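You operate a simulated robot arm through the tools that you are given. There is no shell and no other tool. Be economical: measure what you need, move in short steps, check, and stop when the job is done.

You are at the controls of a simulated two-armed robot. One attempt, no reset.

TASK
On the top of the blue bench, fold the cloth in half.

It is judged by the outcome, as a careful person would: the job done as asked, and still so three seconds after it is handed in. It fails if anything else is knocked over, pushed out of place, dropped, spilled or broken. Flat cloth is picked up by pressing the open fingertips on it (5 to 10 N) and closing them slowly along it; thin cloth reads only 2 to 8 mm in the jaws.

THE ROBOT
Two 7-joint arms with two-finger parallel grippers on one trunk, on a base that drives. Base frame: it is fixed to the floor where the robot stands at the start and does not move with it; the origin is under the middle of the robot, x ahead of it, y to its left, z up; the surface under the hand at the start is at about z = 0.86. Lengths are in m, angles in degrees, forces in N, time in s.
The left shoulder is at the start at [0.07, 0.163, 1.12], the right one opposite. With the tool pointing down near the work surface each hand reaches from about 0.4 to 0.88 m from the robot's upright axis, wherever it stands, measured 20 degrees to its own side. Places, roughly: top of the blue bench [0.6, -0.2, 0.9]. Payload 3.43 kg a hand.
The TCP of each hand is the grasp point between the finger pads, 0.034 m short of the fingertips. In the tool frame z runs along the fingers and y along their closing line. Largest opening 0.128 m; finger width 0.024, thickness 0.012; the body of the gripper, 0.048 by 0.13 m, starts 0.096 m behind the TCP.
Orientation is told as [roll, pitch, yaw] about the base's x, y, z axes, in that order, counted from this pose: with the fingers straight down and closing along the base's y, the tool's x points along the base's -x, its y along +y and its z along -z.

THE INTERFACE
- The arms move only by the tool apply_moves. It takes "left_plan", "right_plan" or both (then of equal length, played together; a hand with none holds still); each is a list of rows, each an object of numbers (a shift or turn left out is 0, a gripper value left out holds the last): "ax", "ay", "az": the turn, a rotation vector about the tool's x, y, z in units of 120 degrees (1.0 is 120 degrees); "x", "y", "z": the shift along the tool's x, y, z in units of 200 mm (1.0 is 200 mm); "gripper": the opening, from 0 (shut) to 1 (fully open). In form: [{"ax": .., "ay": .., "az": .., "x": .., "y": .., "z": .., "gripper": ..}, ...]. A call has 1 to 20 rows; each row is the pose to reach, as a shift and turn from the pose commanded when the call began, along the tool's axes at that moment. A call with a number of a shift or a turn outside -1 to 1 is refused whole. Rows are played at 5 a second. More than 0.05 m and 8.6 degrees between two rows, or a gripper value outside its range, and nothing of the call is played. Where a pose cannot be reached the arm comes as near as it can. A force on the tool above 40 N (or 10 N above the force at the start of the call, whichever is more), or a blocked arm, ends the call early, and 0.2 s more pass. The fingers move at their own pace (about 0.153 m/s each) and stop on an object; they squeeze with about 26 N. The grip force told is the motor's: it shows also when the fingers shut on nothing. Time passes only in rows, and 0.2 s behind the last, so rows that repeat a pose let the fingers close. The reply holds the time, the measured pose of the TCP, the force on the tool along the base axes, the opening and the grip force, in the units named above and with some noise, with the torque about the TCP (base axes, N m) and any sound that the robot's microphone picked up.
- Cameras (640 x 400 px; columns grow to the right, rows downward): "scene" is now at [0.1351, 0.0063, 1.3409]; the picture's right is [0.08, -1.00, 0.00], its down [-0.61, -0.05, -0.79] and it looks along [0.78, 0.06, -0.62] (base axes); focal length 262 px, centre (320, 200). "left" rides on the left gripper at [0.076, 0.011, -0.16] in its tool frame; the picture's right is [-0.15, 0.99, 0.00], its down [-0.88, -0.13, -0.46] and it looks along [-0.45, -0.07, 0.89] (tool axes); focal length 234 px, centre (320, 200). "right" rides on the right gripper at [0.076, -0.011, -0.16] in its tool frame; the picture's right is [0.15, 0.99, 0.00], its down [-0.88, 0.13, -0.46] and it looks along [-0.45, 0.07, 0.89] (tool axes); focal length 234 px, centre (320, 200). There is no depth. A picture from a camera that has moved, and an enlarged one, comes with that camera's place and axes in the base frame and with its lens.
- capture(camera): a new picture of that camera. The clock stands still meanwhile.
- slide_trunk(by): slides the trunk up (or, below 0, down) by that many m; the arms and the scene camera ride with it, the base frame stays. It gives what a move gives, with no picture.
- steer(legs): drives the robot by 1 to 6 legs, each [ahead, left, turn to the left] in m, m and degrees, along the robot's own axes; the way and the turn of a leg run together, so that a leg with both is an arc; at most 1.5 m and 180 degrees a leg. The arms and the cameras ride along, it lands a little off, and it stops where it bumps. It gives what a move gives.
- turn_head(pan, tilt): turns the head with the scene camera to pan (to the left, within 86 degrees either way) and tilt (down, from -29 to 69), counted from straight ahead of the robot. It gives what a move gives.
- close_up(camera, box): a new picture of the part [left, top, right, bottom] of that camera's present view, enlarged. The clock stands still meanwhile.
- sign_off(): hands the job in; it is judged then, once.

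Work in short steps. Places have to be worked out from the pictures, the camera data and where the tool is seen: move nearer, look again, correct. Check each grasp and each placing, and mend what went wrong. You have 120 turns and 88 pictures in all, those below and enlarged ones among them. Open the grippers and draw the arms clear of the work before you hand the job in, unless the task says otherwise; then end with one line.

The tools are called after ">>>" as a command line: name --argument value ..., lists and objects as JSON in quotes. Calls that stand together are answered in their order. apply_moves: Moves the arms, as the interface text tells. Its arguments: {"type":"object","properties":{"left_plan":{"type":"array"},"right_plan":{"type":"array"}},"required":[]} The other tools are called the same way: slide_trunk (by) slides the trunk up or down; steer (legs) drives the base; turn_head (pan, tilt) turns the head that bears the scene camera; capture (camera) takes a picture; close_up (camera, box) takes an enlarged picture of a part of a camera's view; sign_off () hands the job in.

At the start:

```text
t: 0.0
left_tool_pos: [0.6825, 0.2356, 1.0249]
left_tcp_rot: [0.0, 0.0, 0.1]
left_force: [0.8, -0.4, -0.3]
left_wrist_torque: [0.01, -0.02, 0.0]
left_finger_gap: 0.1281
left_gripper_force: 0.0
right_tool_pos: [0.5756, -0.1776, 1.1031]
right_tcp_rot: [0.0, -0.1, 0.0]
right_force: [0.7, 0.0, -0.4]
right_wrist_torque: [-0.04, 0.0, -0.03]
right_finger_gap: 0.1278
right_gripper_force: 0.0
trunk travel left (down, up): [-0.6, 0.34]
robot x, y, heading: [-0.0001, 0.0025, -0.3]
head pan, tilt: [4.6, 38.0]
```

scene: 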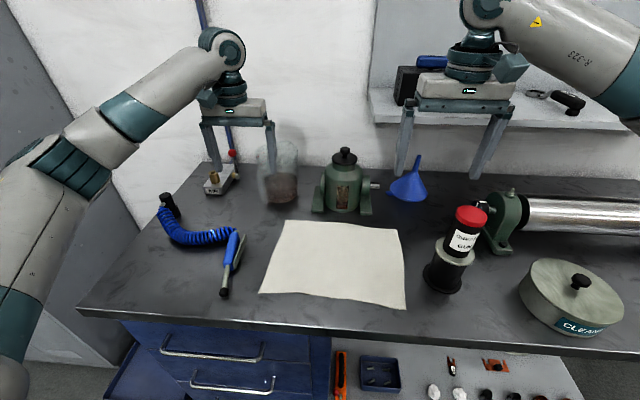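
right: 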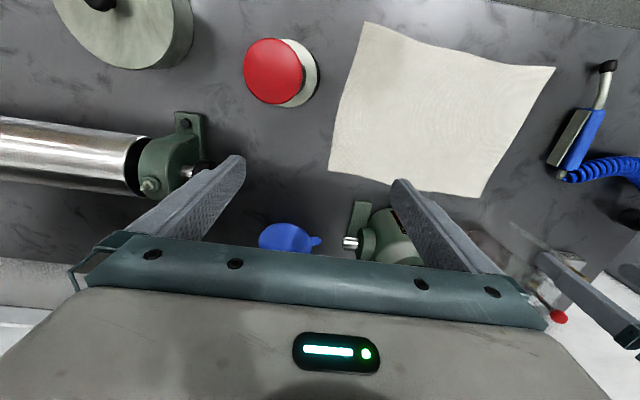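
left: 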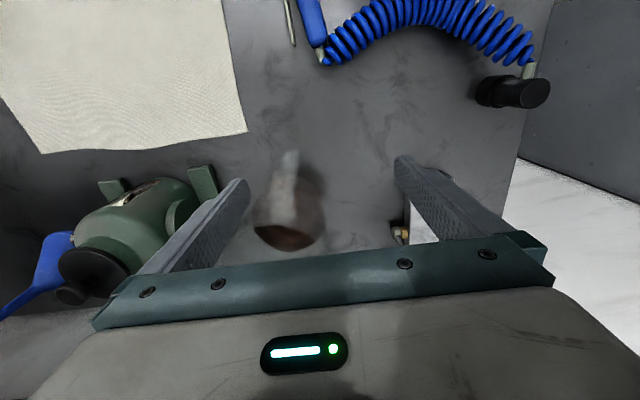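

The cloth lies at about x 0.42–0.64, y -0.15–0.15 on z≈0.86, with the bottle near (0.50,-0.23). I plan to fold the near edge onto the far edge with both hands, so first I bring the hands above the near corners, staying high.

>>> apply_moves --left_plan '[{"z": -0.15, "gripper": 0.4}, {"z": -0.15, "x": 0.2, "y": -0.11}, {"z": -0.15, "x": 0.4, "y": -0.22}, {"z": -0.15, "x": 0.6, "y": -0.33}, {"z": -0.15, "x": 0.8, "y": -0.44}, {"z": -0.15, "x": 1.0, "y": -0.5}]' --right_plan '[{"x": 0.14, "y": 0.06, "az": 0.05, "gripper": 0.4}, {"x": 0.28, "y": 0.12, "az": 0.1}, {"x": 0.42, "y": 0.19, "az": 0.15}, {"x": 0.56, "y": 0.25, "az": 0.2}, {"x": 0.703, "y": 0.313, "az": 0.25}, {"x": 0.703, "y": 0.313, "az": 0.25}]'

>>> capture --camera "scene"

>>> capture --camera "right"

>>> capture --camera "left"

```text
t: 1.4
left_tool_pos: [0.4797, 0.1352, 1.0553]
left_tcp_rot: [0.0, 0.0, 0.1]
left_force: [0.6, 0.0, 0.5]
left_wrist_torque: [-0.01, -0.02, 0.0]
left_finger_gap: 0.0511
left_gripper_force: 0.1
right_tool_pos: [0.4325, -0.1162, 1.1048]
right_tcp_rot: [0.1, -0.1, -30.2]
right_force: [-0.5, 0.1, 0.4]
right_wrist_torque: [0.02, -0.02, 0.01]
right_finger_gap: 0.0512
right_gripper_force: 0.1
trunk travel left (down, up): [-0.6, 0.34]
robot x, y, heading: [-0.0004, -0.0014, 0.0]
head pan, tilt: [4.6, 38.0]
```

```text
84 pictures are left
camera scene: at [0.1343, 0.0056, 1.341], right [0.08, -1.0, 0.0], down [-0.61, -0.05, -0.79], along [0.79, 0.06, -0.62], focal length 262 px, centre (320, 200)
```

scene: 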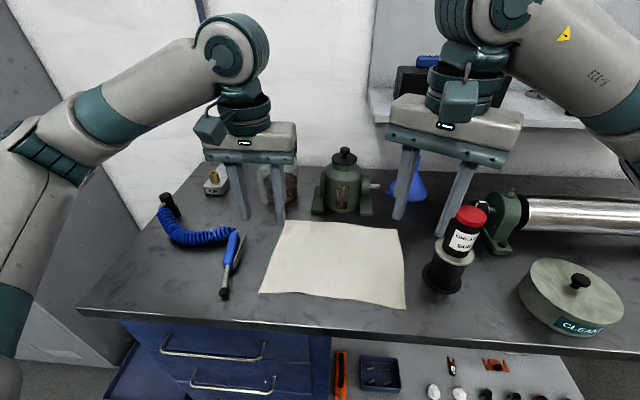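

```text
83 pictures are left
camera right: at [0.3622, -0.0874, 1.2637], right [0.37, 0.93, 0.0], down [0.83, -0.33, 0.46], along [0.42, -0.17, -0.89], focal length 234 px, centre (320, 200)
```

right: 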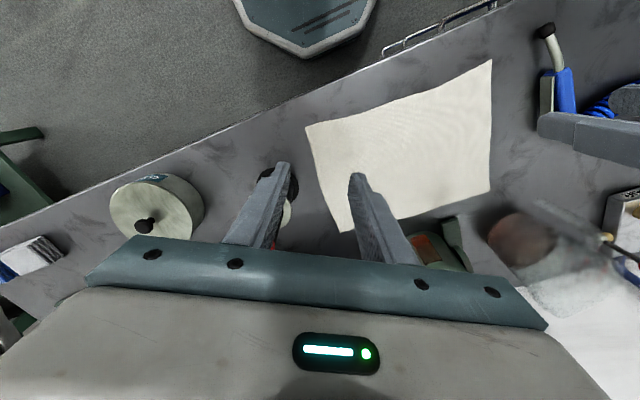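

```text
82 pictures are left
camera left: at [0.4048, 0.1467, 1.2161], right [0.15, 0.99, 0.0], down [0.88, -0.13, 0.46], along [0.45, -0.07, -0.89], focal length 234 px, centre (320, 200)
```

left: 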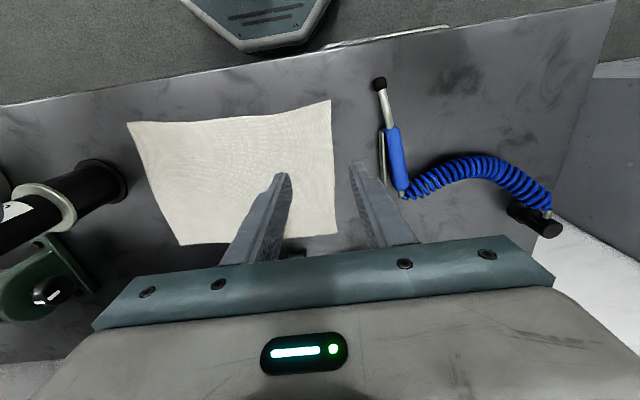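

Estimates agree: near corners at (0.418,-0.134) and (0.431,0.157), far at (0.637,-0.157) and (0.66,0.14). I lower both hands to just above the near edge.

>>> apply_moves --left_plan '[{"x": 0.1, "y": -0.015, "z": 0.1}, {"x": 0.19, "y": -0.025, "z": 0.3}, {"x": 0.19, "y": -0.025, "z": 0.5}, {"x": 0.19, "y": -0.025, "z": 0.65}, {"x": 0.19, "y": -0.025, "z": 0.7}]' --right_plan '[{"z": 0.22}, {"z": 0.44}, {"z": 0.66}, {"z": 0.86}, {"z": 0.95}]'

>>> capture --camera "scene"

>>> capture --camera "right"

>>> capture --camera "left"

```text
t: 2.6
left_tool_pos: [0.4439, 0.1319, 0.9156]
left_tcp_rot: [0.1, -0.1, 0.1]
left_force: [0.1, 0.2, -0.7]
left_wrist_torque: [-0.01, 0.01, 0.0]
left_finger_gap: 0.0511
left_gripper_force: 0.1
right_tool_pos: [0.4343, -0.1165, 0.9122]
right_tcp_rot: [0.0, 0.0, -30.0]
right_force: [-0.2, 0.0, 0.8]
right_wrist_torque: [0.04, -0.03, -0.01]
right_finger_gap: 0.0513
right_gripper_force: 0.0
trunk travel left (down, up): [-0.6, 0.34]
robot x, y, heading: [-0.004, 0.0029, 0.1]
head pan, tilt: [4.6, 38.0]
```

```text
81 pictures are left
camera scene: at [0.1351, 0.0064, 1.341], right [0.08, -1.0, 0.0], down [-0.61, -0.05, -0.79], along [0.78, 0.06, -0.62], focal length 262 px, centre (320, 200)
```

scene: 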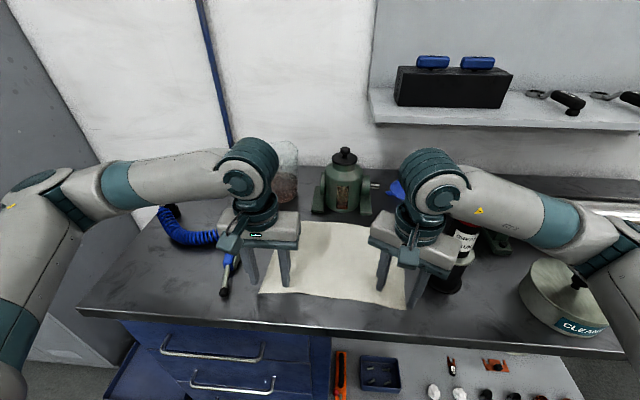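

```text
80 pictures are left
camera right: at [0.3634, -0.0869, 1.0726], right [0.37, 0.93, 0.0], down [0.83, -0.33, 0.46], along [0.42, -0.17, -0.89], focal length 234 px, centre (320, 200)
```

right: 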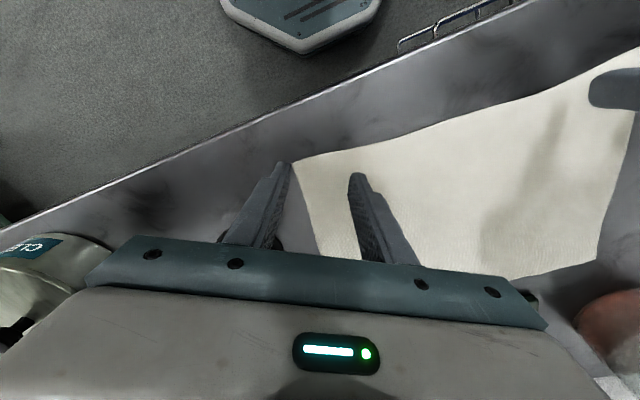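

```text
79 pictures are left
camera left: at [0.3681, 0.1429, 1.0759], right [0.15, 0.99, 0.0], down [0.88, -0.13, 0.46], along [0.45, -0.07, -0.89], focal length 234 px, centre (320, 200)
```

left: 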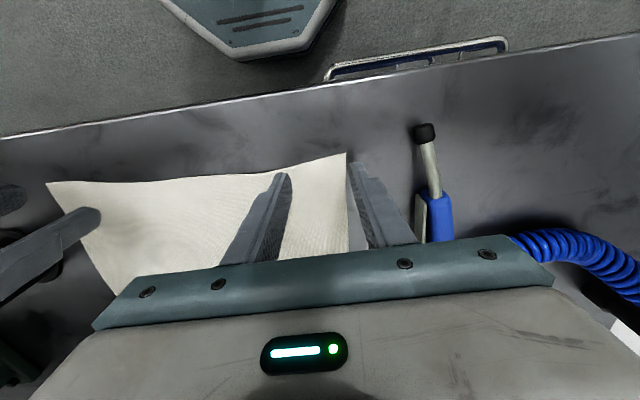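

The outer fingers sit just off the cloth, so I narrow the jaws to about 30 mm and shift both hands slightly inward. Then I descend to just above contact.

>>> apply_moves --left_plan '[{"y": -0.02, "gripper": 0.24}, {"y": -0.02, "z": 0.05}, {"y": -0.02, "z": 0.09}]' --right_plan '[{"x": 0.049, "y": 0.024, "gripper": 0.24}, {"x": 0.049, "y": 0.024, "z": 0.04}, {"x": 0.049, "y": 0.024, "z": 0.075}]'

>>> capture --camera "right"

>>> capture --camera "left"

```text
t: 3.4
left_tool_pos: [0.4445, 0.1265, 0.8976]
left_tcp_rot: [0.0, 0.1, 0.2]
left_force: [0.3, -0.4, -0.2]
left_wrist_torque: [0.02, 0.0, 0.01]
left_finger_gap: 0.031
left_gripper_force: 0.1
right_tool_pos: [0.4278, -0.1056, 0.8985]
right_tcp_rot: [0.0, 0.0, -30.0]
right_force: [0.2, -0.7, -0.7]
right_wrist_torque: [-0.05, 0.03, 0.01]
right_finger_gap: 0.0307
right_gripper_force: 0.0
trunk travel left (down, up): [-0.6, 0.34]
robot x, y, heading: [-0.0022, 0.0024, 0.1]
head pan, tilt: [4.6, 38.0]
```

```text
78 pictures are left
camera right: at [0.3572, -0.0771, 1.0578], right [0.37, 0.93, 0.0], down [0.83, -0.33, 0.46], along [0.42, -0.17, -0.89], focal length 234 px, centre (320, 200)
```

right: 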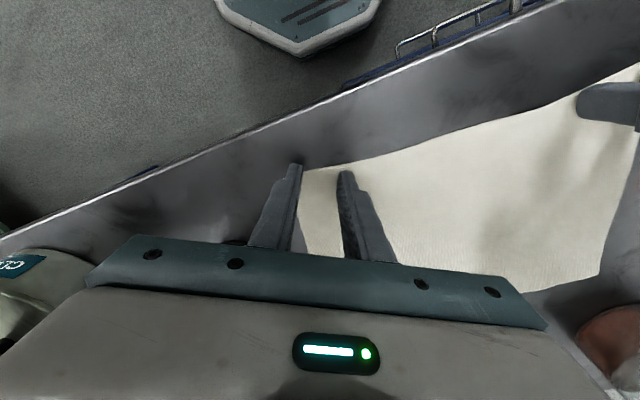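

```text
77 pictures are left
camera left: at [0.3692, 0.1378, 1.0579], right [0.15, 0.99, 0.0], down [0.88, -0.13, 0.45], along [0.45, -0.07, -0.89], focal length 234 px, centre (320, 200)
```

left: 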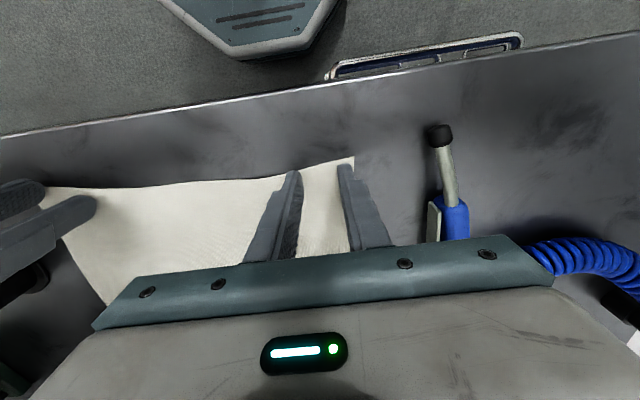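

The left hand is well placed; the right outer finger sits right on the cloth's edge, so I shift it about 8 mm inward. Then I press down gently in millimetre steps.

>>> apply_moves --left_plan '[{"z": 0.0}, {"z": 0.01}, {"z": 0.02}, {"z": 0.025}]' --right_plan '[{"y": 0.04, "x": 0.01}, {"y": 0.04, "x": 0.01, "z": 0.01}, {"y": 0.04, "x": 0.01, "z": 0.02}, {"y": 0.04, "x": 0.01, "z": 0.025}]'

```text
t: 4.5
left_tool_pos: [0.4456, 0.1266, 0.8952]
left_tcp_rot: [-0.2, -0.6, 0.0]
left_force: [-1.5, 1.1, 16.4]
left_wrist_torque: [0.21, 0.1, 0.03]
left_finger_gap: 0.0305
left_gripper_force: 0.0
right_tool_pos: [0.4281, -0.0969, 0.8949]
right_tcp_rot: [0.2, -0.1, -29.9]
right_force: [-0.1, -0.5, 10.2]
right_wrist_torque: [-0.14, 0.02, -0.01]
right_finger_gap: 0.0308
right_gripper_force: 0.0
trunk travel left (down, up): [-0.6, 0.34]
robot x, y, heading: [-0.0005, 0.0, -0.0]
head pan, tilt: [4.6, 38.0]
stopped in row 4 (left hand): the force on the tool passed its limit at 42 N (the readings are from after the stop); the commanded pose is now the measured one
```

Contact is made: 16 N left, 10 N right. I ease the left a touch and close both slowly.

>>> apply_moves --left_plan '[{"z": -0.001, "gripper": 0.21}, {"z": -0.001, "gripper": 0.18}, {"z": -0.001, "gripper": 0.15}, {"z": -0.001, "gripper": 0.12}, {"z": -0.001, "gripper": 0.09}, {"z": -0.001, "gripper": 0.06}, {"z": -0.001, "gripper": 0.03}, {"z": -0.001, "gripper": 0.0}, {"z": -0.001, "gripper": 0.0}, {"z": -0.001, "gripper": 0.0}]' --right_plan '[{"z": 0.001, "gripper": 0.21}, {"z": 0.001, "gripper": 0.18}, {"z": 0.001, "gripper": 0.15}, {"z": 0.001, "gripper": 0.12}, {"z": 0.001, "gripper": 0.09}, {"z": 0.001, "gripper": 0.06}, {"z": 0.001, "gripper": 0.03}, {"z": 0.001, "gripper": 0.0}, {"z": 0.001, "gripper": 0.0}, {"z": 0.001, "gripper": 0.0}]'

>>> capture --camera "right"

>>> capture --camera "left"

```text
t: 6.8
left_tool_pos: [0.444, 0.1272, 0.8957]
left_tcp_rot: [-0.2, -0.5, 0.1]
left_force: [0.0, -10.8, 22.1]
left_wrist_torque: [-0.28, 0.06, -0.04]
left_finger_gap: 0.0024
left_gripper_force: 26.2
right_tool_pos: [0.4291, -0.0969, 0.896]
right_tcp_rot: [0.2, -0.1, -30.1]
right_force: [1.2, 11.9, 24.5]
right_wrist_torque: [0.36, -0.07, -0.02]
right_finger_gap: 0.0021
right_gripper_force: 25.6
trunk travel left (down, up): [-0.6, 0.34]
robot x, y, heading: [0.002, 0.0011, 0.1]
head pan, tilt: [4.6, 38.0]
```

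```text
76 pictures are left
camera right: at [0.3572, -0.0687, 1.0541], right [0.37, 0.93, 0.0], down [0.83, -0.33, 0.46], along [0.43, -0.17, -0.89], focal length 234 px, centre (320, 200)
```

right: 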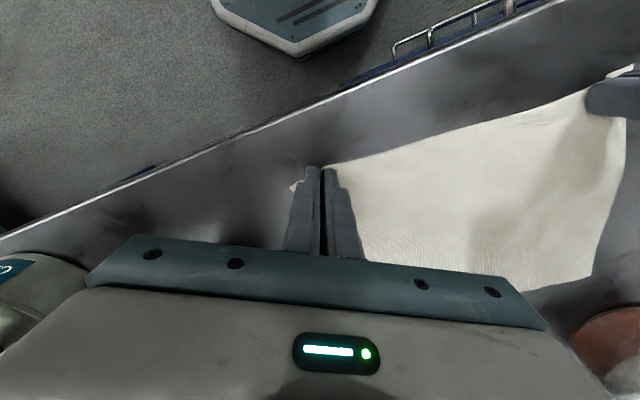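

```text
75 pictures are left
camera left: at [0.3668, 0.1383, 1.0555], right [0.14, 0.99, 0.0], down [0.88, -0.13, 0.46], along [0.46, -0.07, -0.89], focal length 234 px, centre (320, 200)
```

left: 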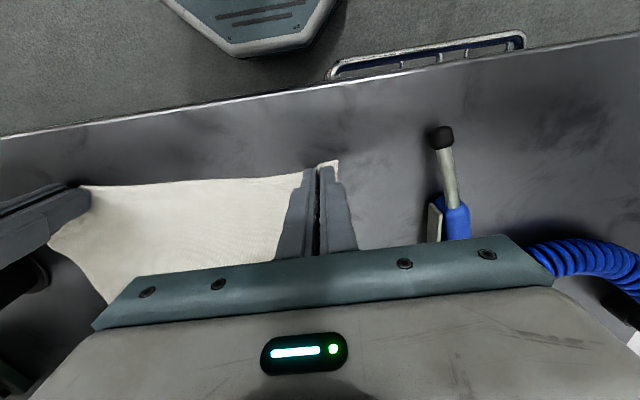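

Both jaws read just over 2 mm and the cloth's corner is drawn in between the fingers. I lift 5 cm with a slight forward motion to test the grips.

>>> apply_moves --left_plan '[{"z": -0.05}, {"z": -0.1}, {"z": -0.15}, {"z": -0.2, "x": -0.03}, {"z": -0.25, "x": -0.06}]' --right_plan '[{"z": -0.05}, {"z": -0.1}, {"z": -0.15}, {"z": -0.2, "x": -0.026, "y": 0.015}, {"z": -0.25, "x": -0.052, "y": 0.03}]'

>>> capture --camera "scene"

>>> capture --camera "right"

>>> capture --camera "left"

```text
t: 8.0
left_tool_pos: [0.4571, 0.1279, 0.945]
left_tcp_rot: [-0.3, -0.3, -0.1]
left_force: [-1.1, -12.3, -0.2]
left_wrist_torque: [-0.42, 0.05, -0.06]
left_finger_gap: 0.0025
left_gripper_force: 25.6
right_tool_pos: [0.4423, -0.0972, 0.9432]
right_tcp_rot: [-0.1, -0.1, -30.0]
right_force: [0.8, 12.3, -0.5]
right_wrist_torque: [0.42, -0.04, 0.0]
right_finger_gap: 0.0017
right_gripper_force: 25.5
trunk travel left (down, up): [-0.6, 0.34]
robot x, y, heading: [0.0032, -0.0029, 0.1]
head pan, tilt: [4.6, 38.0]
```

```text
74 pictures are left
camera scene: at [0.1351, 0.0063, 1.3409], right [0.08, -1.0, 0.0], down [-0.61, -0.05, -0.79], along [0.78, 0.06, -0.62], focal length 262 px, centre (320, 200)
```

scene: 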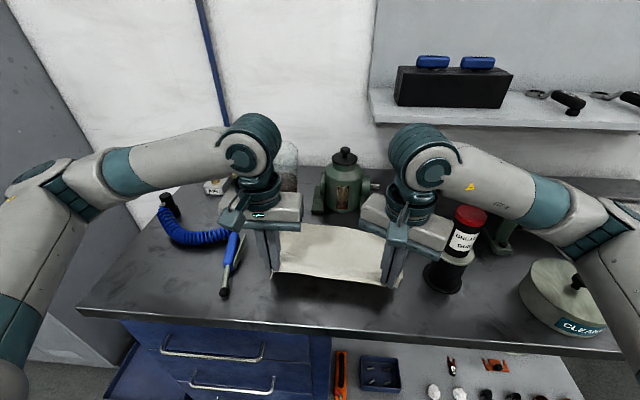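

```text
73 pictures are left
camera right: at [0.3713, -0.0688, 1.1028], right [0.37, 0.93, 0.0], down [0.83, -0.33, 0.46], along [0.42, -0.17, -0.89], focal length 234 px, centre (320, 200)
```

right: 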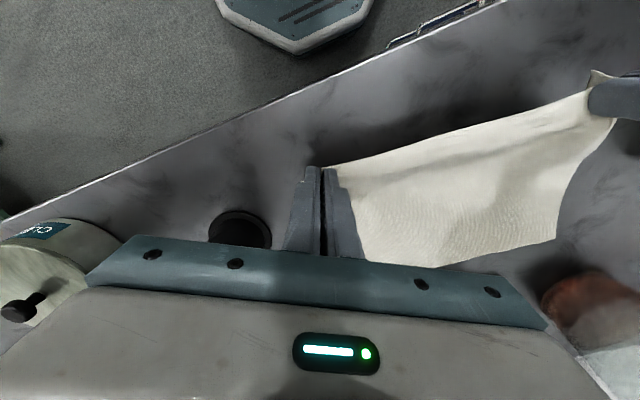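

```text
72 pictures are left
camera left: at [0.3816, 0.1386, 1.1051], right [0.15, 0.99, 0.0], down [0.88, -0.13, 0.46], along [0.46, -0.07, -0.89], focal length 234 px, centre (320, 200)
```

left: 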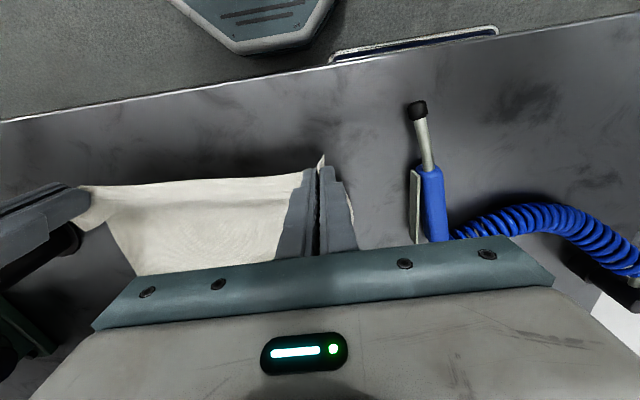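

Both grips hold and the cloth is taut between the hands (12 N). I slacken slightly and carry the edge in an arc toward the far side, unyawing the right hand once it is above the bottle.

>>> apply_moves --left_plan '[{"x": -0.05, "y": -0.02, "z": -0.06}, {"x": -0.1, "y": -0.02, "z": -0.11}, {"x": -0.175, "y": -0.02, "z": -0.16}, {"x": -0.25, "y": -0.02, "z": -0.2}, {"x": -0.34, "y": -0.02, "z": -0.22}, {"x": -0.425, "y": -0.02, "z": -0.225}, {"x": -0.51, "y": -0.02, "z": -0.22}, {"x": -0.6, "y": -0.02, "z": -0.2}, {"x": -0.675, "y": -0.02, "z": -0.16}, {"x": -0.75, "y": -0.02, "z": -0.11}]' --right_plan '[{"x": -0.033, "y": 0.042, "z": -0.06}, {"x": -0.077, "y": 0.067, "z": -0.11}, {"x": -0.142, "y": 0.105, "z": -0.16}, {"x": -0.206, "y": 0.142, "z": -0.2}, {"x": -0.284, "y": 0.187, "z": -0.22, "az": -0.04}, {"x": -0.358, "y": 0.23, "z": -0.225, "az": -0.08}, {"x": -0.432, "y": 0.273, "z": -0.22, "az": -0.125}, {"x": -0.51, "y": 0.3175, "z": -0.2, "az": -0.17}, {"x": -0.575, "y": 0.355, "z": -0.16, "az": -0.21}, {"x": -0.64, "y": 0.392, "z": -0.11, "az": -0.25}]'

>>> capture --camera "scene"

>>> capture --camera "right"

>>> capture --camera "left"

```text
t: 10.2
left_tool_pos: [0.6096, 0.1248, 0.9659]
left_tcp_rot: [-0.1, -0.2, 0.2]
left_force: [0.9, -3.1, 0.1]
left_wrist_torque: [-0.09, 0.02, 0.01]
left_finger_gap: 0.0021
left_gripper_force: 26.2
right_tool_pos: [0.5941, -0.0944, 0.9656]
right_tcp_rot: [0.0, 0.0, 0.1]
right_force: [0.4, 3.2, 0.3]
right_wrist_torque: [0.11, -0.02, -0.04]
right_finger_gap: 0.0019
right_gripper_force: 25.2
trunk travel left (down, up): [-0.6, 0.34]
robot x, y, heading: [0.0002, 0.0036, 0.3]
head pan, tilt: [4.6, 38.0]
```

```text
71 pictures are left
camera scene: at [0.1361, 0.0065, 1.3408], right [0.08, -1.0, 0.0], down [-0.62, -0.05, -0.79], along [0.78, 0.06, -0.62], focal length 262 px, centre (320, 200)
```

scene: 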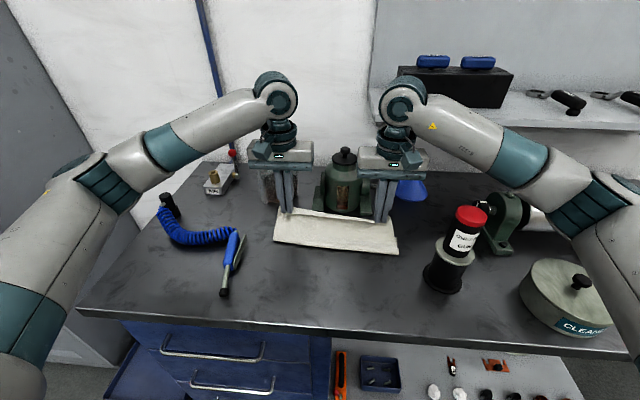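

```text
70 pictures are left
camera right: at [0.5172, -0.1051, 1.1248], right [-0.15, 0.99, 0.0], down [0.88, 0.13, 0.46], along [0.45, 0.07, -0.89], focal length 234 px, centre (320, 200)
```

right: 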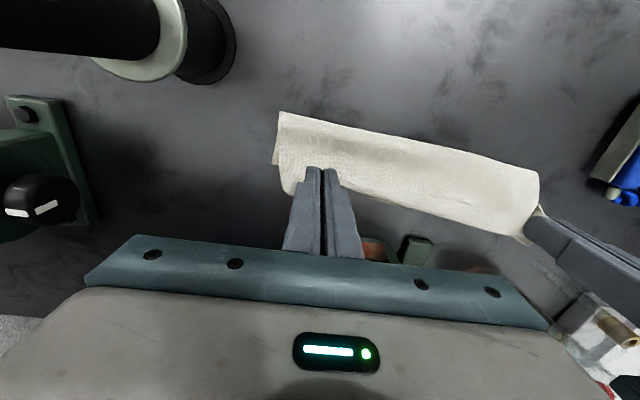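

```text
69 pictures are left
camera left: at [0.5334, 0.1357, 1.1257], right [0.14, 0.99, 0.0], down [0.88, -0.13, 0.46], along [0.46, -0.07, -0.89], focal length 234 px, centre (320, 200)
```

left: 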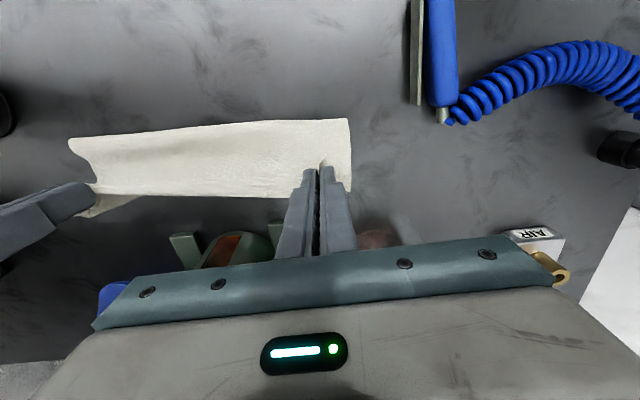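

The flap is turning over well, with the fold line near x≈0.55–0.57 while the edge is still in the air. I continue forward and down to lay the edge at the far edge.

>>> apply_moves --left_plan '[{"x": -0.06, "z": 0.04}, {"x": -0.11, "z": 0.09}, {"x": -0.15, "z": 0.15}, {"x": -0.17, "z": 0.21}, {"x": -0.18, "z": 0.27}, {"x": -0.18, "z": 0.31}, {"x": -0.18, "z": 0.325}]' --right_plan '[{"x": -0.06, "z": 0.04}, {"x": -0.11, "z": 0.09}, {"x": -0.15, "z": 0.15}, {"x": -0.165, "z": 0.21}, {"x": -0.17, "z": 0.27}, {"x": -0.17, "z": 0.31}, {"x": -0.17, "z": 0.325}]'

>>> capture --camera "scene"

>>> capture --camera "right"

>>> capture --camera "left"

```text
t: 11.8
left_tool_pos: [0.6429, 0.1232, 0.9014]
left_tcp_rot: [-0.1, -0.3, 0.1]
left_force: [-0.8, -2.7, 0.6]
left_wrist_torque: [-0.06, 0.01, -0.02]
left_finger_gap: 0.0023
left_gripper_force: 25.9
right_tool_pos: [0.6256, -0.0945, 0.9003]
right_tcp_rot: [0.1, 0.0, 0.0]
right_force: [0.8, 2.7, -0.1]
right_wrist_torque: [0.11, -0.02, -0.02]
right_finger_gap: 0.0019
right_gripper_force: 26.3
trunk travel left (down, up): [-0.6, 0.34]
robot x, y, heading: [0.0016, -0.0021, -0.1]
head pan, tilt: [4.6, 38.0]
```

```text
68 pictures are left
camera scene: at [0.135, 0.0064, 1.341], right [0.08, -1.0, 0.0], down [-0.61, -0.05, -0.79], along [0.78, 0.06, -0.62], focal length 262 px, centre (320, 200)
```

scene: 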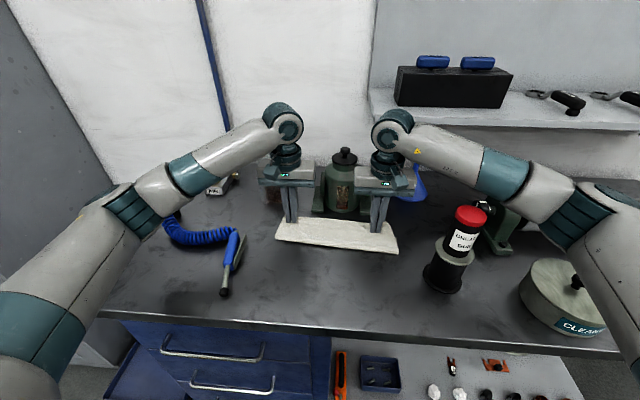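

```text
67 pictures are left
camera right: at [0.5507, -0.1047, 1.0591], right [-0.15, 0.99, 0.0], down [0.88, 0.13, 0.46], along [0.45, 0.07, -0.89], focal length 234 px, centre (320, 200)
```

right: 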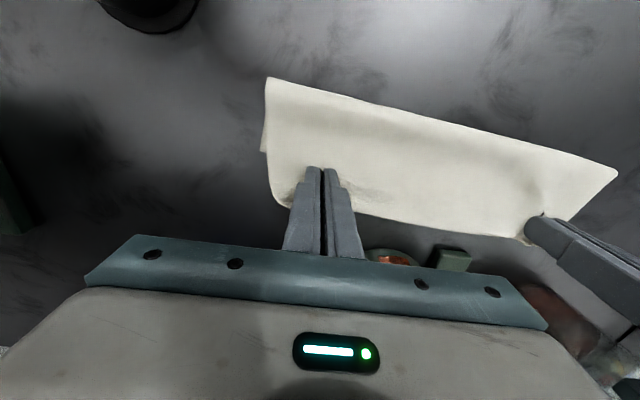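

```text
66 pictures are left
camera left: at [0.5667, 0.1349, 1.0618], right [0.14, 0.99, 0.0], down [0.88, -0.13, 0.46], along [0.46, -0.07, -0.89], focal length 234 px, centre (320, 200)
```

left: 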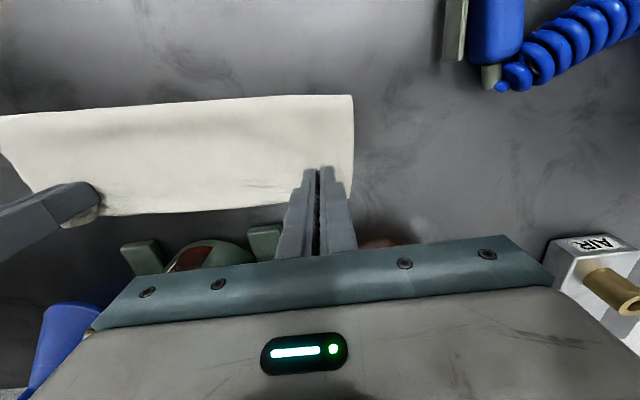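

The edge is down near the far edge, though the fold line looks slightly too far forward. I release gently with a small opening, rise, and look.

>>> apply_moves --left_plan '[{"z": 0.0, "gripper": 0.05}, {"z": 0.0, "gripper": 0.1}, {"z": 0.0, "gripper": 0.18}, {"z": 0.0, "gripper": 0.24}, {"z": -0.1, "gripper": 0.24}, {"z": -0.3}, {"z": -0.5}, {"z": -0.7}]' --right_plan '[{"z": 0.0, "gripper": 0.05}, {"z": 0.0, "gripper": 0.1}, {"z": 0.0, "gripper": 0.18}, {"z": 0.0, "gripper": 0.24}, {"z": -0.1, "gripper": 0.24}, {"z": -0.3}, {"z": -0.5}, {"z": -0.7}]'

>>> close_up --camera "scene" --box '[240, 180, 440, 305]'

>>> capture --camera "right"

>>> capture --camera "left"

```text
t: 13.6
left_tool_pos: [0.6399, 0.1253, 1.0439]
left_tcp_rot: [-0.1, -0.4, 0.2]
left_force: [0.2, -0.1, 0.3]
left_wrist_torque: [0.0, -0.04, 0.0]
left_finger_gap: 0.0308
left_gripper_force: 0.0
right_tool_pos: [0.6234, -0.0918, 1.0405]
right_tcp_rot: [0.0, -0.1, 0.0]
right_force: [-0.7, -0.5, -0.6]
right_wrist_torque: [-0.03, -0.01, -0.01]
right_finger_gap: 0.0307
right_gripper_force: 0.0
trunk travel left (down, up): [-0.6, 0.34]
robot x, y, heading: [0.0027, -0.0009, 0.1]
head pan, tilt: [4.6, 38.0]
```

```text
3.20 times, centred on (340, 242) of scene
camera zoom: at [0.1334, 0.0066, 1.341], right [0.08, -1.0, 0.0], down [-0.61, -0.05, -0.79], along [0.79, 0.06, -0.62], focal length 838 px, centre (256, 64)
```

zoom: 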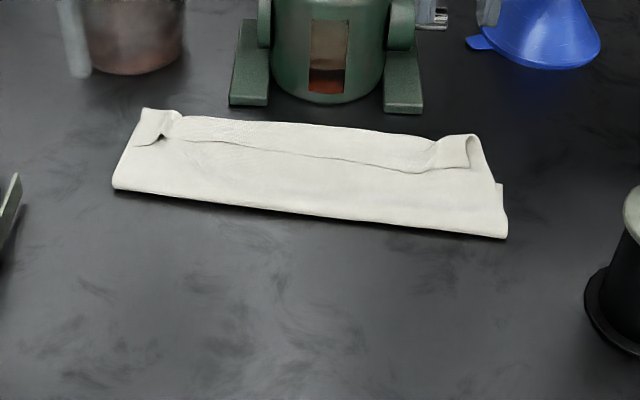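

```text
64 pictures are left
camera right: at [0.5488, -0.1024, 1.199], right [-0.15, 0.99, 0.0], down [0.88, 0.13, 0.46], along [0.45, 0.07, -0.89], focal length 234 px, centre (320, 200)
```

right: 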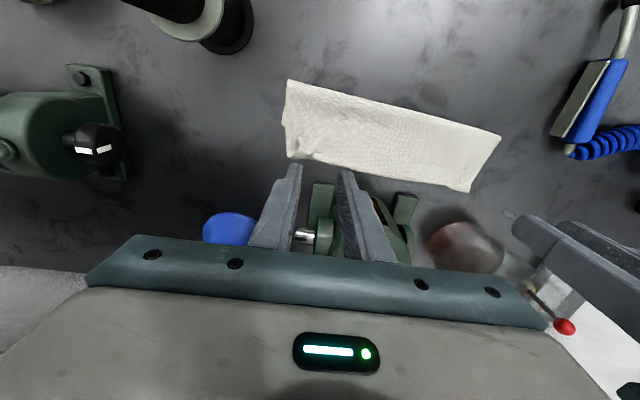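

```text
63 pictures are left
camera left: at [0.5643, 0.1362, 1.2037], right [0.14, 0.99, 0.0], down [0.88, -0.13, 0.46], along [0.46, -0.07, -0.89], focal length 234 px, centre (320, 200)
```

left: 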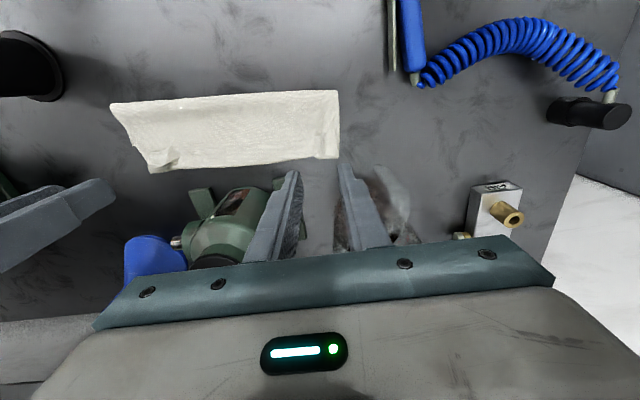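

The fold is made, but there's a line ~2 cm inside the far edge and turned tabs at the corners. I move the arms back a bit out of view and zoom in.

>>> close_up --camera "scene" --box '[270, 208, 350, 258]'

>>> close_up --camera "scene" --box '[330, 210, 410, 260]'

>>> close_up --camera "right" --box '[270, 70, 510, 220]'

>>> close_up --camera "left" --box '[100, 60, 350, 216]'

```text
8.00 times, centred on (310, 233) of scene
camera zoom: at [0.1334, 0.0066, 1.341], right [0.08, -1.0, 0.0], down [-0.61, -0.05, -0.79], along [0.79, 0.06, -0.62], focal length 2095 px, centre (400, -64)
```

zoom: 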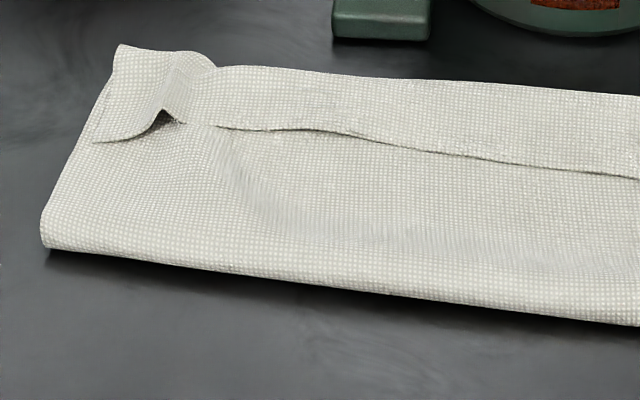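

```text
8.00 times, centred on (370, 235) of scene
camera zoom: at [0.1334, 0.0066, 1.341], right [0.08, -1.0, 0.0], down [-0.61, -0.05, -0.79], along [0.79, 0.06, -0.62], focal length 2095 px, centre (-80, -80)
```

zoom: 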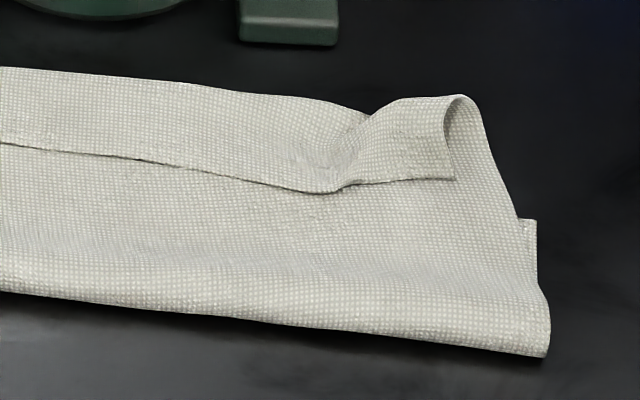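

```text
2.67 times, centred on (390, 145) of right
camera zoom: at [0.5488, -0.1024, 1.199], right [-0.15, 0.99, 0.0], down [0.88, 0.13, 0.46], along [0.45, 0.07, -0.89], focal length 624 px, centre (133, 347)
```

zoom: 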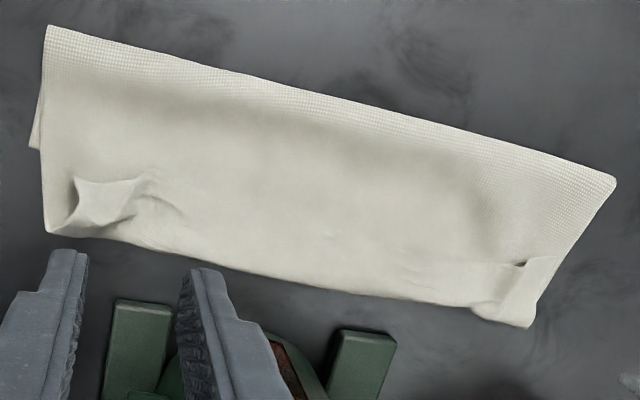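

```text
2.56 times, centred on (225, 138) of left
camera zoom: at [0.5643, 0.1362, 1.2037], right [0.14, 0.99, 0.0], down [0.88, -0.13, 0.46], along [0.46, -0.07, -0.89], focal length 600 px, centre (563, 359)
```

zoom: 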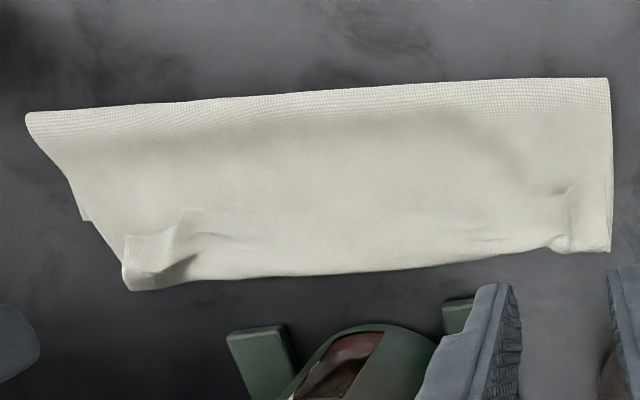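

The flap's leading strip has curled back on top and the fold line is too far forward, so the halves don't match. I will re-grip the flap at its tabs (same geometry as when released), unfold it by reversing, then refold with a grip on just the outermost edge and a lower arc.

>>> apply_moves --left_plan '[{"x": -0.05, "y": 0.06, "z": 0.15}, {"x": -0.05, "y": 0.06, "z": 0.35}, {"x": -0.05, "y": 0.06, "z": 0.55}, {"x": -0.05, "y": 0.06, "z": 0.67}]' --right_plan '[{"x": -0.055, "y": -0.056, "z": 0.15}, {"x": -0.055, "y": -0.056, "z": 0.35}, {"x": -0.055, "y": -0.056, "z": 0.55}, {"x": -0.055, "y": -0.056, "z": 0.65}]'

>>> capture --camera "right"

>>> capture --camera "left"

```text
t: 14.6
left_tool_pos: [0.6538, 0.1337, 0.9063]
left_tcp_rot: [-0.1, -0.4, 0.1]
left_force: [0.2, 0.1, -0.3]
left_wrist_torque: [0.02, 0.01, -0.01]
left_finger_gap: 0.0304
left_gripper_force: 0.0
right_tool_pos: [0.6374, -0.1056, 0.9075]
right_tcp_rot: [0.1, 0.0, 0.0]
right_force: [-0.3, -0.1, 0.0]
right_wrist_torque: [-0.01, 0.01, 0.01]
right_finger_gap: 0.0308
right_gripper_force: 0.0
trunk travel left (down, up): [-0.6, 0.34]
robot x, y, heading: [0.0, -0.0015, -0.5]
head pan, tilt: [4.6, 38.0]
```

```text
58 pictures are left
camera right: at [0.5631, -0.1163, 1.0673], right [-0.15, 0.99, 0.0], down [0.88, 0.13, 0.46], along [0.45, 0.07, -0.89], focal length 234 px, centre (320, 200)
```

right: 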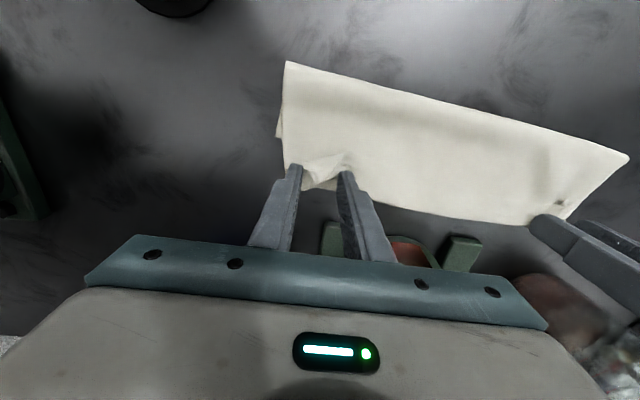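

```text
57 pictures are left
camera left: at [0.5777, 0.1455, 1.0664], right [0.14, 0.99, 0.0], down [0.88, -0.13, 0.46], along [0.46, -0.07, -0.89], focal length 234 px, centre (320, 200)
```

left: 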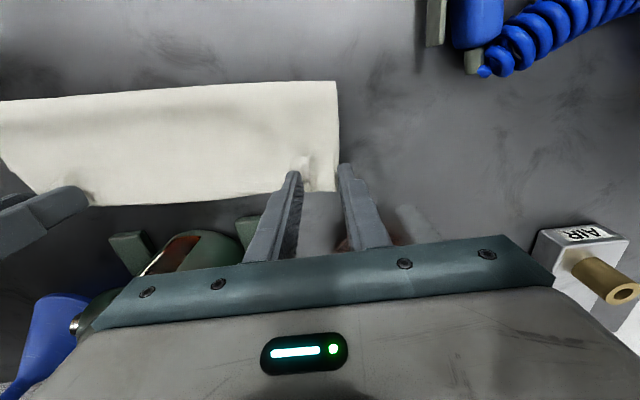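

The tabs stand between the fingers. I lower to just about touching and close slowly, so only the raised flap edge is pinched.

>>> apply_moves --left_plan '[{"y": -0.02, "z": 0.02}, {"y": -0.02, "z": 0.035}, {"y": -0.02, "z": 0.035, "gripper": 0.19}, {"y": -0.02, "z": 0.035, "gripper": 0.14}, {"y": -0.02, "z": 0.035, "gripper": 0.09}, {"y": -0.02, "z": 0.035, "gripper": 0.04}, {"y": -0.02, "z": 0.035, "gripper": 0.0}, {"y": -0.02, "z": 0.035, "gripper": 0.0}, {"y": -0.02, "z": 0.035, "gripper": 0.0}]' --right_plan '[{"z": 0.02}, {"z": 0.04}, {"z": 0.04, "gripper": 0.19}, {"z": 0.04, "gripper": 0.14}, {"z": 0.04, "gripper": 0.09}, {"z": 0.04, "gripper": 0.04}, {"z": 0.04, "gripper": 0.0}, {"z": 0.04, "gripper": 0.0}, {"z": 0.04, "gripper": 0.0}]'

>>> capture --camera "right"

>>> capture --camera "left"

```text
t: 16.6
left_tool_pos: [0.654, 0.1317, 0.8994]
left_tcp_rot: [-0.1, -0.3, 0.1]
left_force: [0.2, -1.0, 1.1]
left_wrist_torque: [-0.03, 0.01, -0.01]
left_finger_gap: 0.0
left_gripper_force: 25.9
right_tool_pos: [0.6362, -0.1052, 0.9023]
right_tcp_rot: [0.0, 0.0, 0.0]
right_force: [0.9, 0.5, 0.7]
right_wrist_torque: [-0.02, -0.02, 0.0]
right_finger_gap: 0.0037
right_gripper_force: 25.9
trunk travel left (down, up): [-0.6, 0.34]
robot x, y, heading: [0.0014, 0.0013, -0.2]
head pan, tilt: [4.6, 38.0]
```

```text
56 pictures are left
camera right: at [0.5618, -0.1155, 1.0614], right [-0.15, 0.99, 0.0], down [0.88, 0.13, 0.46], along [0.45, 0.07, -0.89], focal length 234 px, centre (320, 200)
```

right: 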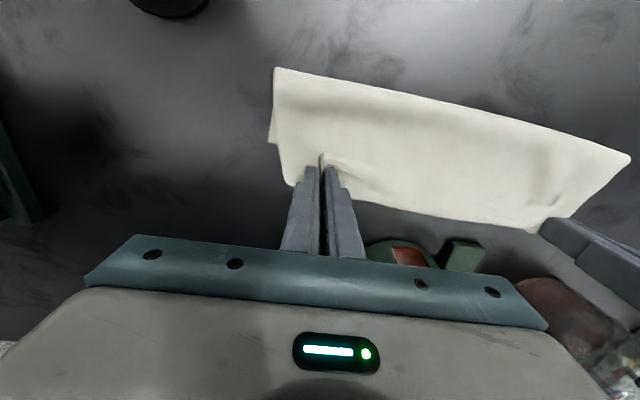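

```text
55 pictures are left
camera left: at [0.5781, 0.142, 1.0601], right [0.14, 0.99, 0.0], down [0.88, -0.13, 0.46], along [0.46, -0.07, -0.89], focal length 234 px, centre (320, 200)
```

left: 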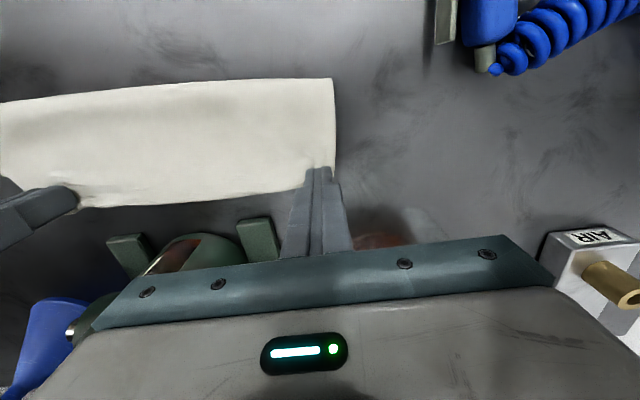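

The right has the flap (3.7 mm) but the left closed on nothing. I reopen the left, move it 8 mm inward and 8 mm back, and press lightly before closing.

>>> apply_moves --left_plan '[{"z": -0.06, "gripper": 0.1}, {"z": -0.06, "x": 0.04, "y": -0.04, "gripper": 0.24}, {"z": -0.02, "x": 0.04, "y": -0.04}, {"z": 0.0, "x": 0.04, "y": -0.04}, {"z": 0.01, "x": 0.04, "y": -0.04}, {"z": 0.015, "x": 0.04, "y": -0.04}]'

>>> capture --camera "left"

```text
t: 17.9
left_tool_pos: [0.6463, 0.1233, 0.8979]
left_tcp_rot: [-0.1, -0.4, 0.1]
left_force: [0.8, 0.6, 1.7]
left_wrist_torque: [-0.03, -0.04, 0.01]
left_finger_gap: 0.0307
left_gripper_force: 0.0
right_tool_pos: [0.6368, -0.1043, 0.9022]
right_tcp_rot: [0.0, 0.0, 0.1]
right_force: [0.2, -0.2, 0.0]
right_wrist_torque: [-0.03, 0.04, 0.0]
right_finger_gap: 0.0034
right_gripper_force: 25.9
trunk travel left (down, up): [-0.6, 0.34]
robot x, y, heading: [0.0017, 0.0016, 0.3]
head pan, tilt: [4.6, 38.0]
```

```text
54 pictures are left
camera left: at [0.57, 0.1346, 1.0581], right [0.14, 0.99, 0.0], down [0.88, -0.13, 0.46], along [0.46, -0.07, -0.89], focal length 234 px, centre (320, 200)
```

left: 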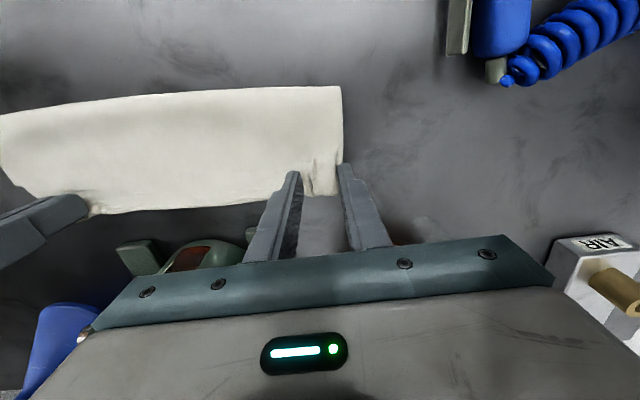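

The cloth edge lies between the tips at only 1.7 N. I press 1.5 mm more, a few mm back, and close.

>>> apply_moves --left_plan '[{"x": 0.02}, {"x": 0.02, "z": 0.006}, {"x": 0.02, "z": 0.01, "gripper": 0.2}, {"x": 0.02, "z": 0.01, "gripper": 0.16}, {"x": 0.02, "z": 0.01, "gripper": 0.12}, {"x": 0.02, "z": 0.01, "gripper": 0.08}, {"x": 0.02, "z": 0.01, "gripper": 0.04}, {"x": 0.02, "z": 0.01, "gripper": 0.0}, {"x": 0.02, "z": 0.01, "gripper": 0.0}, {"x": 0.02, "z": 0.01, "gripper": 0.0}]'

>>> capture --camera "left"

```text
t: 20.1
left_tool_pos: [0.6408, 0.1228, 0.8962]
left_tcp_rot: [0.0, -0.3, 0.1]
left_force: [-0.2, -6.6, 13.5]
left_wrist_torque: [-0.33, 0.03, -0.02]
left_finger_gap: 0.0048
left_gripper_force: 25.4
right_tool_pos: [0.6368, -0.1046, 0.9031]
right_tcp_rot: [0.2, -0.1, 0.0]
right_force: [0.5, 5.2, 0.9]
right_wrist_torque: [0.21, -0.04, -0.05]
right_finger_gap: 0.0032
right_gripper_force: 25.8
trunk travel left (down, up): [-0.6, 0.34]
robot x, y, heading: [-0.0005, 0.0017, 0.1]
head pan, tilt: [4.6, 38.0]
```

```text
53 pictures are left
camera left: at [0.5651, 0.1345, 1.057], right [0.14, 0.99, 0.0], down [0.88, -0.13, 0.46], along [0.46, -0.07, -0.89], focal length 234 px, centre (320, 200)
```

left: 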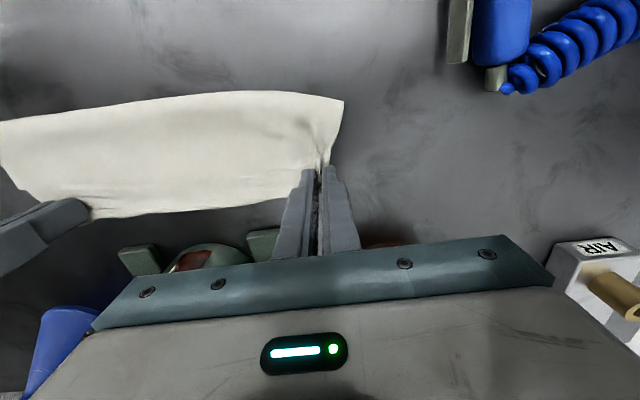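

Both now hold cloth. I lift 5 cm with a little back motion and check whether only the flap came up.

>>> apply_moves --left_plan '[{"z": -0.06, "y": -0.01}, {"z": -0.12, "y": -0.01}, {"z": -0.18, "y": -0.01, "x": 0.03}, {"z": -0.24, "y": -0.01, "x": 0.06}, {"z": -0.28, "y": -0.01, "x": 0.1}]' --right_plan '[{"z": -0.06, "y": 0.01}, {"z": -0.12, "y": 0.01}, {"z": -0.18, "y": 0.01, "x": 0.03}, {"z": -0.24, "y": 0.01, "x": 0.06}, {"z": -0.28, "y": 0.01, "x": 0.1}]'

>>> close_up --camera "scene" --box '[240, 170, 440, 295]'

>>> capture --camera "right"

>>> capture --camera "left"

```text
t: 21.4
left_tool_pos: [0.621, 0.1224, 0.9526]
left_tcp_rot: [0.0, -0.3, 0.0]
left_force: [0.0, 0.6, -1.0]
left_wrist_torque: [-0.03, -0.03, 0.0]
left_finger_gap: 0.0044
left_gripper_force: 25.9
right_tool_pos: [0.6172, -0.1018, 0.9595]
right_tcp_rot: [0.0, 0.0, 0.0]
right_force: [-1.4, 0.3, -0.3]
right_wrist_torque: [-0.02, -0.03, -0.02]
right_finger_gap: 0.0033
right_gripper_force: 26.1
trunk travel left (down, up): [-0.6, 0.34]
robot x, y, heading: [0.0007, -0.0, 0.0]
head pan, tilt: [4.6, 38.0]
```

```text
3.20 times, centred on (340, 232) of scene
camera zoom: at [0.1345, 0.0064, 1.341], right [0.08, -1.0, 0.0], down [-0.61, -0.05, -0.79], along [0.79, 0.06, -0.62], focal length 838 px, centre (256, 96)
```

zoom: 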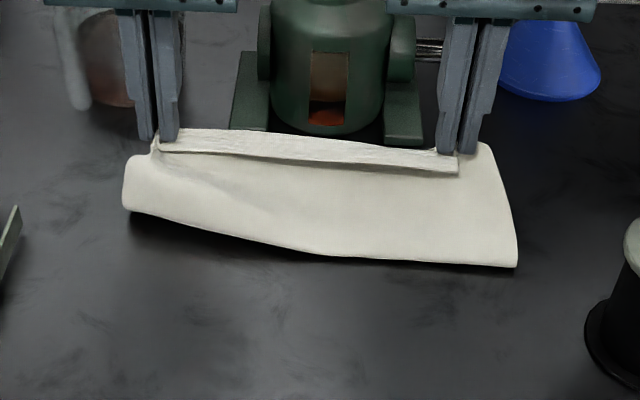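

```text
51 pictures are left
camera right: at [0.5411, -0.1131, 1.1181], right [-0.15, 0.99, 0.0], down [0.88, 0.13, 0.46], along [0.45, 0.07, -0.89], focal length 234 px, centre (320, 200)
```

right: 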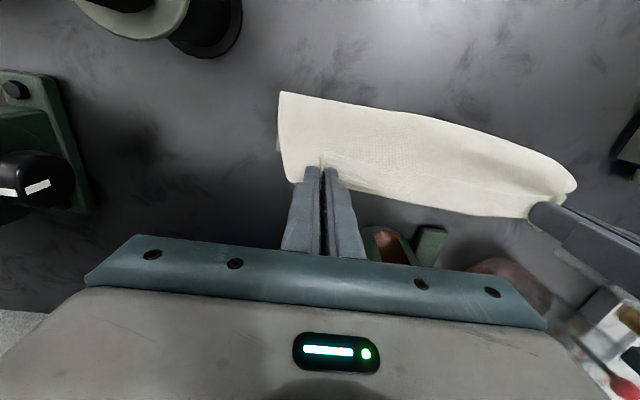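

```text
50 pictures are left
camera left: at [0.5454, 0.133, 1.1118], right [0.14, 0.99, 0.0], down [0.88, -0.13, 0.46], along [0.46, -0.07, -0.89], focal length 234 px, centre (320, 200)
```

left: 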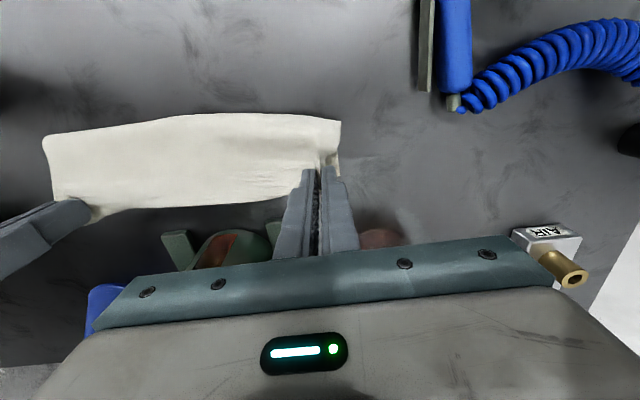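

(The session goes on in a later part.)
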